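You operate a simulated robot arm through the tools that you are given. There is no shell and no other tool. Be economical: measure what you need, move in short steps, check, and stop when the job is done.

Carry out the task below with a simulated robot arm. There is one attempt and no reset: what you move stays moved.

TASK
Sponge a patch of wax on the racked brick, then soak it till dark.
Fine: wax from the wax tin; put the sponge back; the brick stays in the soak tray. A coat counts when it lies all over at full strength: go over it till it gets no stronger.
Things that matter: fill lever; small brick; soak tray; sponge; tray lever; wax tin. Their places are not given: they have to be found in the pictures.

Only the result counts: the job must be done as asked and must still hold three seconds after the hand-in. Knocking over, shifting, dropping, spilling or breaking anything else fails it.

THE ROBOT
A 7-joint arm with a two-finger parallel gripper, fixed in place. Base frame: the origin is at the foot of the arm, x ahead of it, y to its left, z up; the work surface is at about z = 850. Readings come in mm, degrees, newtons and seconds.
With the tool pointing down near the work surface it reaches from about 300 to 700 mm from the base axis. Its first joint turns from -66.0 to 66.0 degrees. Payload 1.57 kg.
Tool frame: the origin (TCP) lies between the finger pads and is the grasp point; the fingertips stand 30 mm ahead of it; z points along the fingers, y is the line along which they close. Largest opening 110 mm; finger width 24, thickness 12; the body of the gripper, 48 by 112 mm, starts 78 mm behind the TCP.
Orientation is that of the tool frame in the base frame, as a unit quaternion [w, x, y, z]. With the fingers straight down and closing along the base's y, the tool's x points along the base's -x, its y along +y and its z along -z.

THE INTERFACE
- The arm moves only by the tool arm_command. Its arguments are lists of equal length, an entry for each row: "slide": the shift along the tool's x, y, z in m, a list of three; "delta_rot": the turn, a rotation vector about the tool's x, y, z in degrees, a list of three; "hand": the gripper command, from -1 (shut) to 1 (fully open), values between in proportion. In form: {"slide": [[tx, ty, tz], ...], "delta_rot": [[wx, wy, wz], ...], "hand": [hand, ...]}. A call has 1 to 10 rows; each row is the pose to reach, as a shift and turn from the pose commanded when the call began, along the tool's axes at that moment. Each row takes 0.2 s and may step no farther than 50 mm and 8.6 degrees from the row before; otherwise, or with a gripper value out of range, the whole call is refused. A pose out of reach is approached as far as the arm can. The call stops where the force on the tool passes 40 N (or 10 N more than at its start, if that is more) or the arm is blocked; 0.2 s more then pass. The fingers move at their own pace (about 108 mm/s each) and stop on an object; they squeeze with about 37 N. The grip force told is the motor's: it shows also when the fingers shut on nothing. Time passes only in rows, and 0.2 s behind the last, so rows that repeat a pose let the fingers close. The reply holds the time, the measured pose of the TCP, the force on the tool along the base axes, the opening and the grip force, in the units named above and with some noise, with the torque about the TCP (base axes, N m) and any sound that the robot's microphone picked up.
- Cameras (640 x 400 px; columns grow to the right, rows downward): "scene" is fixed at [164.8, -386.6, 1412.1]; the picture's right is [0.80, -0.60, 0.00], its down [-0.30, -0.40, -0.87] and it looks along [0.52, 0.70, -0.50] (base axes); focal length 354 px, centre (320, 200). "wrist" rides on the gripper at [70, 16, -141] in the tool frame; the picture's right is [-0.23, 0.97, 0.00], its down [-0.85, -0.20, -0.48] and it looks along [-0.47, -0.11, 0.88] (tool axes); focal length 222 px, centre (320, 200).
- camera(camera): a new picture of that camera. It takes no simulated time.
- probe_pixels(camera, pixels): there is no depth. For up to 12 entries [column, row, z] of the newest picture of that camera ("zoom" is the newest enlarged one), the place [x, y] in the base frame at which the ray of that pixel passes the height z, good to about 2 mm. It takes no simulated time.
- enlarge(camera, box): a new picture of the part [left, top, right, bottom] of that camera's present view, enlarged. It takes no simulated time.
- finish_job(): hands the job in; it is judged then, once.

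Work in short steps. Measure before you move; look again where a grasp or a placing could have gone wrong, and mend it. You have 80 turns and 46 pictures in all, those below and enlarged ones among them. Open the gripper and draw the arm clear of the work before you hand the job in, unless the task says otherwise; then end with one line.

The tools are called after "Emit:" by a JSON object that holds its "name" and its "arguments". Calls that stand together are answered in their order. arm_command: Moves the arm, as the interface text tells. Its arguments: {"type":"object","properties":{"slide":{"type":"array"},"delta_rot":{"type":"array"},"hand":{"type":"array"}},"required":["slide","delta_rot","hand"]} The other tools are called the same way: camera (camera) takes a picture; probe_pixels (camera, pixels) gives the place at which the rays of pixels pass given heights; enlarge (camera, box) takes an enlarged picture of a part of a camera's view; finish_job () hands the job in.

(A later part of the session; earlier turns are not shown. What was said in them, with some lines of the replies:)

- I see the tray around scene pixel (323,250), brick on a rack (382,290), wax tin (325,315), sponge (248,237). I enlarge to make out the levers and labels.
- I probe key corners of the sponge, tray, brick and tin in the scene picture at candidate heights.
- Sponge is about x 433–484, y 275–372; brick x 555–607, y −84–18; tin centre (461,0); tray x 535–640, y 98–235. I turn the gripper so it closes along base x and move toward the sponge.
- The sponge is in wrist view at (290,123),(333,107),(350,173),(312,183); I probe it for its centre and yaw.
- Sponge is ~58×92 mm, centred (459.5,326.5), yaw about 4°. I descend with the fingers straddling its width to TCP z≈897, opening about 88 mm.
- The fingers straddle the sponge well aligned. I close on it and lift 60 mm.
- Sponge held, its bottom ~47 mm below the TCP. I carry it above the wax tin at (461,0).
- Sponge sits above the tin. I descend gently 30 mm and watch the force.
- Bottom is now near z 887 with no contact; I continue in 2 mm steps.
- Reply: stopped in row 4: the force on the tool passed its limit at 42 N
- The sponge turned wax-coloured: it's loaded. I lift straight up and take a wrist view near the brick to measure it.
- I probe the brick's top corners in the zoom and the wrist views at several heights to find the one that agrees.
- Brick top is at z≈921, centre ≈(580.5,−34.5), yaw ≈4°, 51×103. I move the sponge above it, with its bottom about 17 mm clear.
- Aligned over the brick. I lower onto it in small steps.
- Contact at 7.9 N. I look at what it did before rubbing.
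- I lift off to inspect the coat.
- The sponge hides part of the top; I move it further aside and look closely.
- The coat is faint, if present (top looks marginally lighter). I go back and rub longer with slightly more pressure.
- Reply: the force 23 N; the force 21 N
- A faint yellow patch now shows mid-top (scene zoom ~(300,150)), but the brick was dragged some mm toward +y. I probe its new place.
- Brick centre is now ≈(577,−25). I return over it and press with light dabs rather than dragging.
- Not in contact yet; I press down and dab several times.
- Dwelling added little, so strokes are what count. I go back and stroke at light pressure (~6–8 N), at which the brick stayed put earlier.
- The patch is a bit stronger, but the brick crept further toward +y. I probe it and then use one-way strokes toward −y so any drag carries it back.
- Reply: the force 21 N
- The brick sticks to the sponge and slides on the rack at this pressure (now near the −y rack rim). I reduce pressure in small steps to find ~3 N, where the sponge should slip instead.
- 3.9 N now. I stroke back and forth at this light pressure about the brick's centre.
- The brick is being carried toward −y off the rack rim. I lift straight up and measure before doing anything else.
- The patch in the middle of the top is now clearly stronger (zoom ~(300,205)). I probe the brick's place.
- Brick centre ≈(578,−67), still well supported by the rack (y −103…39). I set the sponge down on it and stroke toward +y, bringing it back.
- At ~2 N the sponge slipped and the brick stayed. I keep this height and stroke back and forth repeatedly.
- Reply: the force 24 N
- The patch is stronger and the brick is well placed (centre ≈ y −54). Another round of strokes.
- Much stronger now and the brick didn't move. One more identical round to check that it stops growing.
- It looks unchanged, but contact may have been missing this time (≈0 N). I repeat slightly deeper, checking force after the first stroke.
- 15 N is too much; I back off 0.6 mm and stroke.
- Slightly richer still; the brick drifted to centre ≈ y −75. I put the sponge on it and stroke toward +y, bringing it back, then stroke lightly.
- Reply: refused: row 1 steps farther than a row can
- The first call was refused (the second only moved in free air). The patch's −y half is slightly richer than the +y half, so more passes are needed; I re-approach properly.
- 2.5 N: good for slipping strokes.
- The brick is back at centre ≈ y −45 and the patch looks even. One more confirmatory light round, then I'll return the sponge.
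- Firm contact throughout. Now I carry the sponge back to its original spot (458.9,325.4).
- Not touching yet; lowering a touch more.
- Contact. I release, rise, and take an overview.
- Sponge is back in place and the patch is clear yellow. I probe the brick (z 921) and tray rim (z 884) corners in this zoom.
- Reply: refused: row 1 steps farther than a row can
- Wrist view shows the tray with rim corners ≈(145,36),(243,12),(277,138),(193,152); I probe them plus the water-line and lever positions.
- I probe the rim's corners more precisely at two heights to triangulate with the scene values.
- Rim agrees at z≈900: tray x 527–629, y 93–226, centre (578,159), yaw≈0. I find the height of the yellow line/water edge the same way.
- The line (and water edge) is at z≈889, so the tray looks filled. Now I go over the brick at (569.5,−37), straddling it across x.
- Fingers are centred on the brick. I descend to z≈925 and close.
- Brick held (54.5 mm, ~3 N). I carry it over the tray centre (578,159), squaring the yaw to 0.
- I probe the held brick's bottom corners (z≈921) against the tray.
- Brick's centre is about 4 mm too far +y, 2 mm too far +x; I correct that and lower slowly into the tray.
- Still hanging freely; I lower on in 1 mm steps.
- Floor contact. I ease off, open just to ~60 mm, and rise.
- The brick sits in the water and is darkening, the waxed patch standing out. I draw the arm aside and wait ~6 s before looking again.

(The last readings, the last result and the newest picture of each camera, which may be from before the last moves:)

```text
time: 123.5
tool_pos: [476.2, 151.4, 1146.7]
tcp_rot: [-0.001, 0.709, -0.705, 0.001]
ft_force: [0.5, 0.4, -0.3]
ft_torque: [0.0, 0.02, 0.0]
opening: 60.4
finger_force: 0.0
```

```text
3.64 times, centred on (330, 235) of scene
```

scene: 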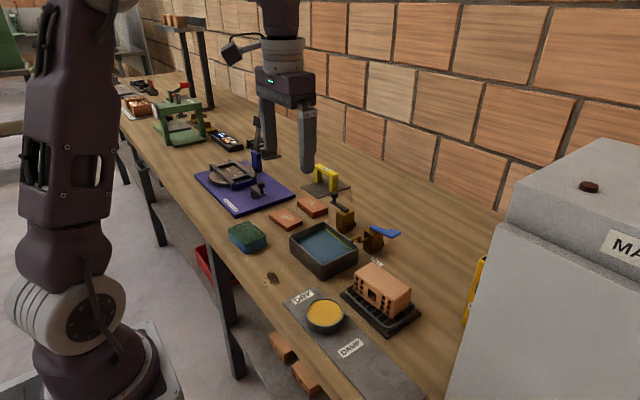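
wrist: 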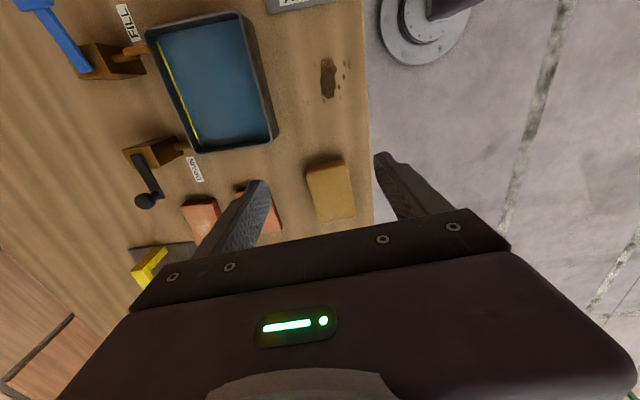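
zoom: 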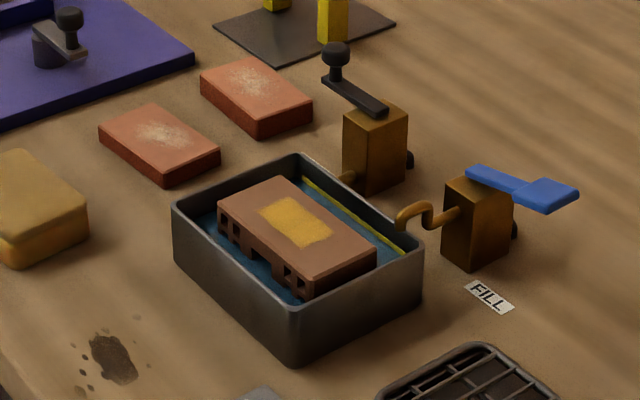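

Roughly the same shade, perhaps slightly darker. I wait ~18 s more for a full soak, then compare.

Emit:
{"name": "arm_command", "arguments": {"slide": [[0, 0, 0], [0, 0, 0], [0, 0, 0], [0, 0, 0], [0, 0, 0], [0, 0, 0], [0, 0, 0], [0, 0, 0], [0, 0, 0], [0, 0, 0]], "delta_rot": [[0, 0, 0], [0, 0, 0], [0, 0, 0], [0, 0, 0], [0, 0, 0], [0, 0, 0], [0, 0, 0], [0, 0, 0], [0, 0, 0], [0, 0, 0]], "hand": [1, 1, 1, 1, 1, 1, 1, 1, 1, 1]}}

Emit:
{"name": "arm_command", "arguments": {"slide": [[0, 0, 0], [0, 0, 0], [0, 0, 0], [0, 0, 0], [0, 0, 0], [0, 0, 0], [0, 0, 0], [0, 0, 0], [0, 0, 0], [0, 0, 0]], "delta_rot": [[0, 0, 0], [0, 0, 0], [0, 0, 0], [0, 0, 0], [0, 0, 0], [0, 0, 0], [0, 0, 0], [0, 0, 0], [0, 0, 0], [0, 0, 0]], "hand": [1, 1, 1, 1, 1, 1, 1, 1, 1, 1]}}

Emit:
{"name": "arm_command", "arguments": {"slide": [[0, 0, 0], [0, 0, 0], [0, 0, 0], [0, 0, 0], [0, 0, 0], [0, 0, 0], [0, 0, 0], [0, 0, 0], [0, 0, 0], [0, 0, 0]], "delta_rot": [[0, 0, 0], [0, 0, 0], [0, 0, 0], [0, 0, 0], [0, 0, 0], [0, 0, 0], [0, 0, 0], [0, 0, 0], [0, 0, 0], [0, 0, 0]], "hand": [1, 1, 1, 1, 1, 1, 1, 1, 1, 1]}}

Emit:
{"name": "arm_command", "arguments": {"slide": [[0, 0, 0], [0, 0, 0], [0, 0, 0], [0, 0, 0], [0, 0, 0], [0, 0, 0], [0, 0, 0], [0, 0, 0], [0, 0, 0], [0, 0, 0]], "delta_rot": [[0, 0, 0], [0, 0, 0], [0, 0, 0], [0, 0, 0], [0, 0, 0], [0, 0, 0], [0, 0, 0], [0, 0, 0], [0, 0, 0], [0, 0, 0]], "hand": [1, 1, 1, 1, 1, 1, 1, 1, 1, 1]}}

Emit:
{"name": "arm_command", "arguments": {"slide": [[0, 0, 0], [0, 0, 0], [0, 0, 0], [0, 0, 0], [0, 0, 0], [0, 0, 0], [0, 0, 0], [0, 0, 0], [0, 0, 0], [0, 0, 0]], "delta_rot": [[0, 0, 0], [0, 0, 0], [0, 0, 0], [0, 0, 0], [0, 0, 0], [0, 0, 0], [0, 0, 0], [0, 0, 0], [0, 0, 0], [0, 0, 0]], "hand": [1, 1, 1, 1, 1, 1, 1, 1, 1, 1]}}

Emit:
{"name": "arm_command", "arguments": {"slide": [[0, 0, 0], [0, 0, 0], [0, 0, 0], [0, 0, 0], [0, 0, 0], [0, 0, 0], [0, 0, 0], [0, 0, 0], [0, 0, 0], [0, 0, 0]], "delta_rot": [[0, 0, 0], [0, 0, 0], [0, 0, 0], [0, 0, 0], [0, 0, 0], [0, 0, 0], [0, 0, 0], [0, 0, 0], [0, 0, 0], [0, 0, 0]], "hand": [1, 1, 1, 1, 1, 1, 1, 1, 1, 1]}}

Emit:
{"name": "arm_command", "arguments": {"slide": [[0, 0, 0], [0, 0, 0], [0, 0, 0], [0, 0, 0], [0, 0, 0], [0, 0, 0], [0, 0, 0], [0, 0, 0], [0, 0, 0], [0, 0, 0]], "delta_rot": [[0, 0, 0], [0, 0, 0], [0, 0, 0], [0, 0, 0], [0, 0, 0], [0, 0, 0], [0, 0, 0], [0, 0, 0], [0, 0, 0], [0, 0, 0]], "hand": [1, 1, 1, 1, 1, 1, 1, 1, 1, 1]}}

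Emit:
{"name": "arm_command", "arguments": {"slide": [[0, 0, 0], [0, 0, 0], [0, 0, 0], [0, 0, 0], [0, 0, 0], [0, 0, 0], [0, 0, 0], [0, 0, 0], [0, 0, 0], [0, 0, 0]], "delta_rot": [[0, 0, 0], [0, 0, 0], [0, 0, 0], [0, 0, 0], [0, 0, 0], [0, 0, 0], [0, 0, 0], [0, 0, 0], [0, 0, 0], [0, 0, 0]], "hand": [1, 1, 1, 1, 1, 1, 1, 1, 1, 1]}}

Emit:
{"name": "enlarge", "arguments": {"camera": "scene", "box": [250, 180, 410, 290]}}

```text
time: 125.7
tool_pos: [475.9, 154.6, 1147.0]
tcp_rot: [-0.002, 0.709, -0.706, 0.001]
ft_force: [-0.1, -0.4, -1.0]
ft_torque: [-0.01, -0.01, 0.01]
opening: 109.9
finger_force: 0.0
```

```text
time: 127.9
tool_pos: [476.0, 154.3, 1145.7]
tcp_rot: [-0.002, 0.709, -0.705, 0.001]
ft_force: [-0.1, 0.0, -0.6]
ft_torque: [0.01, 0.01, 0.0]
opening: 110.2
finger_force: 0.0
```

```text
time: 130.1
tool_pos: [475.9, 153.3, 1145.0]
tcp_rot: [-0.002, 0.709, -0.705, 0.001]
ft_force: [-0.4, -0.4, -0.5]
ft_torque: [-0.01, 0.01, -0.02]
opening: 109.8
finger_force: 0.0
```

```text
time: 132.3
tool_pos: [475.9, 153.9, 1145.8]
tcp_rot: [-0.001, 0.709, -0.705, 0.002]
ft_force: [-0.3, -0.4, 0.1]
ft_torque: [0.01, 0.0, 0.0]
opening: 109.7
finger_force: 0.0
```

```text
time: 134.5
tool_pos: [475.4, 154.3, 1146.3]
tcp_rot: [-0.001, 0.709, -0.705, 0.001]
ft_force: [0.3, 0.6, 0.0]
ft_torque: [-0.01, -0.04, 0.02]
opening: 109.7
finger_force: 0.0
```

```text
time: 136.7
tool_pos: [475.7, 154.3, 1144.9]
tcp_rot: [-0.001, 0.709, -0.705, 0.0]
ft_force: [0.0, -0.4, 0.8]
ft_torque: [0.0, -0.02, 0.0]
opening: 109.9
finger_force: 0.1
```

```text
time: 138.9
tool_pos: [475.5, 154.3, 1145.7]
tcp_rot: [-0.002, 0.709, -0.705, 0.001]
ft_force: [-0.4, -0.8, 0.6]
ft_torque: [0.02, -0.02, 0.01]
opening: 109.8
finger_force: 0.1
```

```text
time: 141.1
tool_pos: [475.6, 153.9, 1145.4]
tcp_rot: [-0.002, 0.709, -0.706, 0.002]
ft_force: [0.7, -0.5, 0.2]
ft_torque: [0.01, 0.06, 0.05]
opening: 110.4
finger_force: 0.1
```

```text
3.64 times, centred on (330, 235) of scene
```

zoom: 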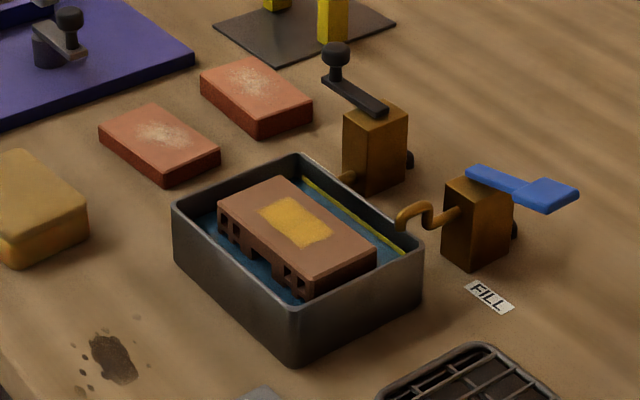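

The shade hasn't changed over the last ~18 s. The brick is evenly dark with the wax patch intact, the sponge is back, and the arm is clear with the gripper open, so I hand in.

Emit:
{"name": "finish_job", "arguments": {}}

```text
The job is handed in.
```

The job is handed in: the brick has a wax patch on its top and is in the soak tray, dark all over except the patch. The sponge is back in its place. I didn't use the levers, because the tray already held water up to its line.
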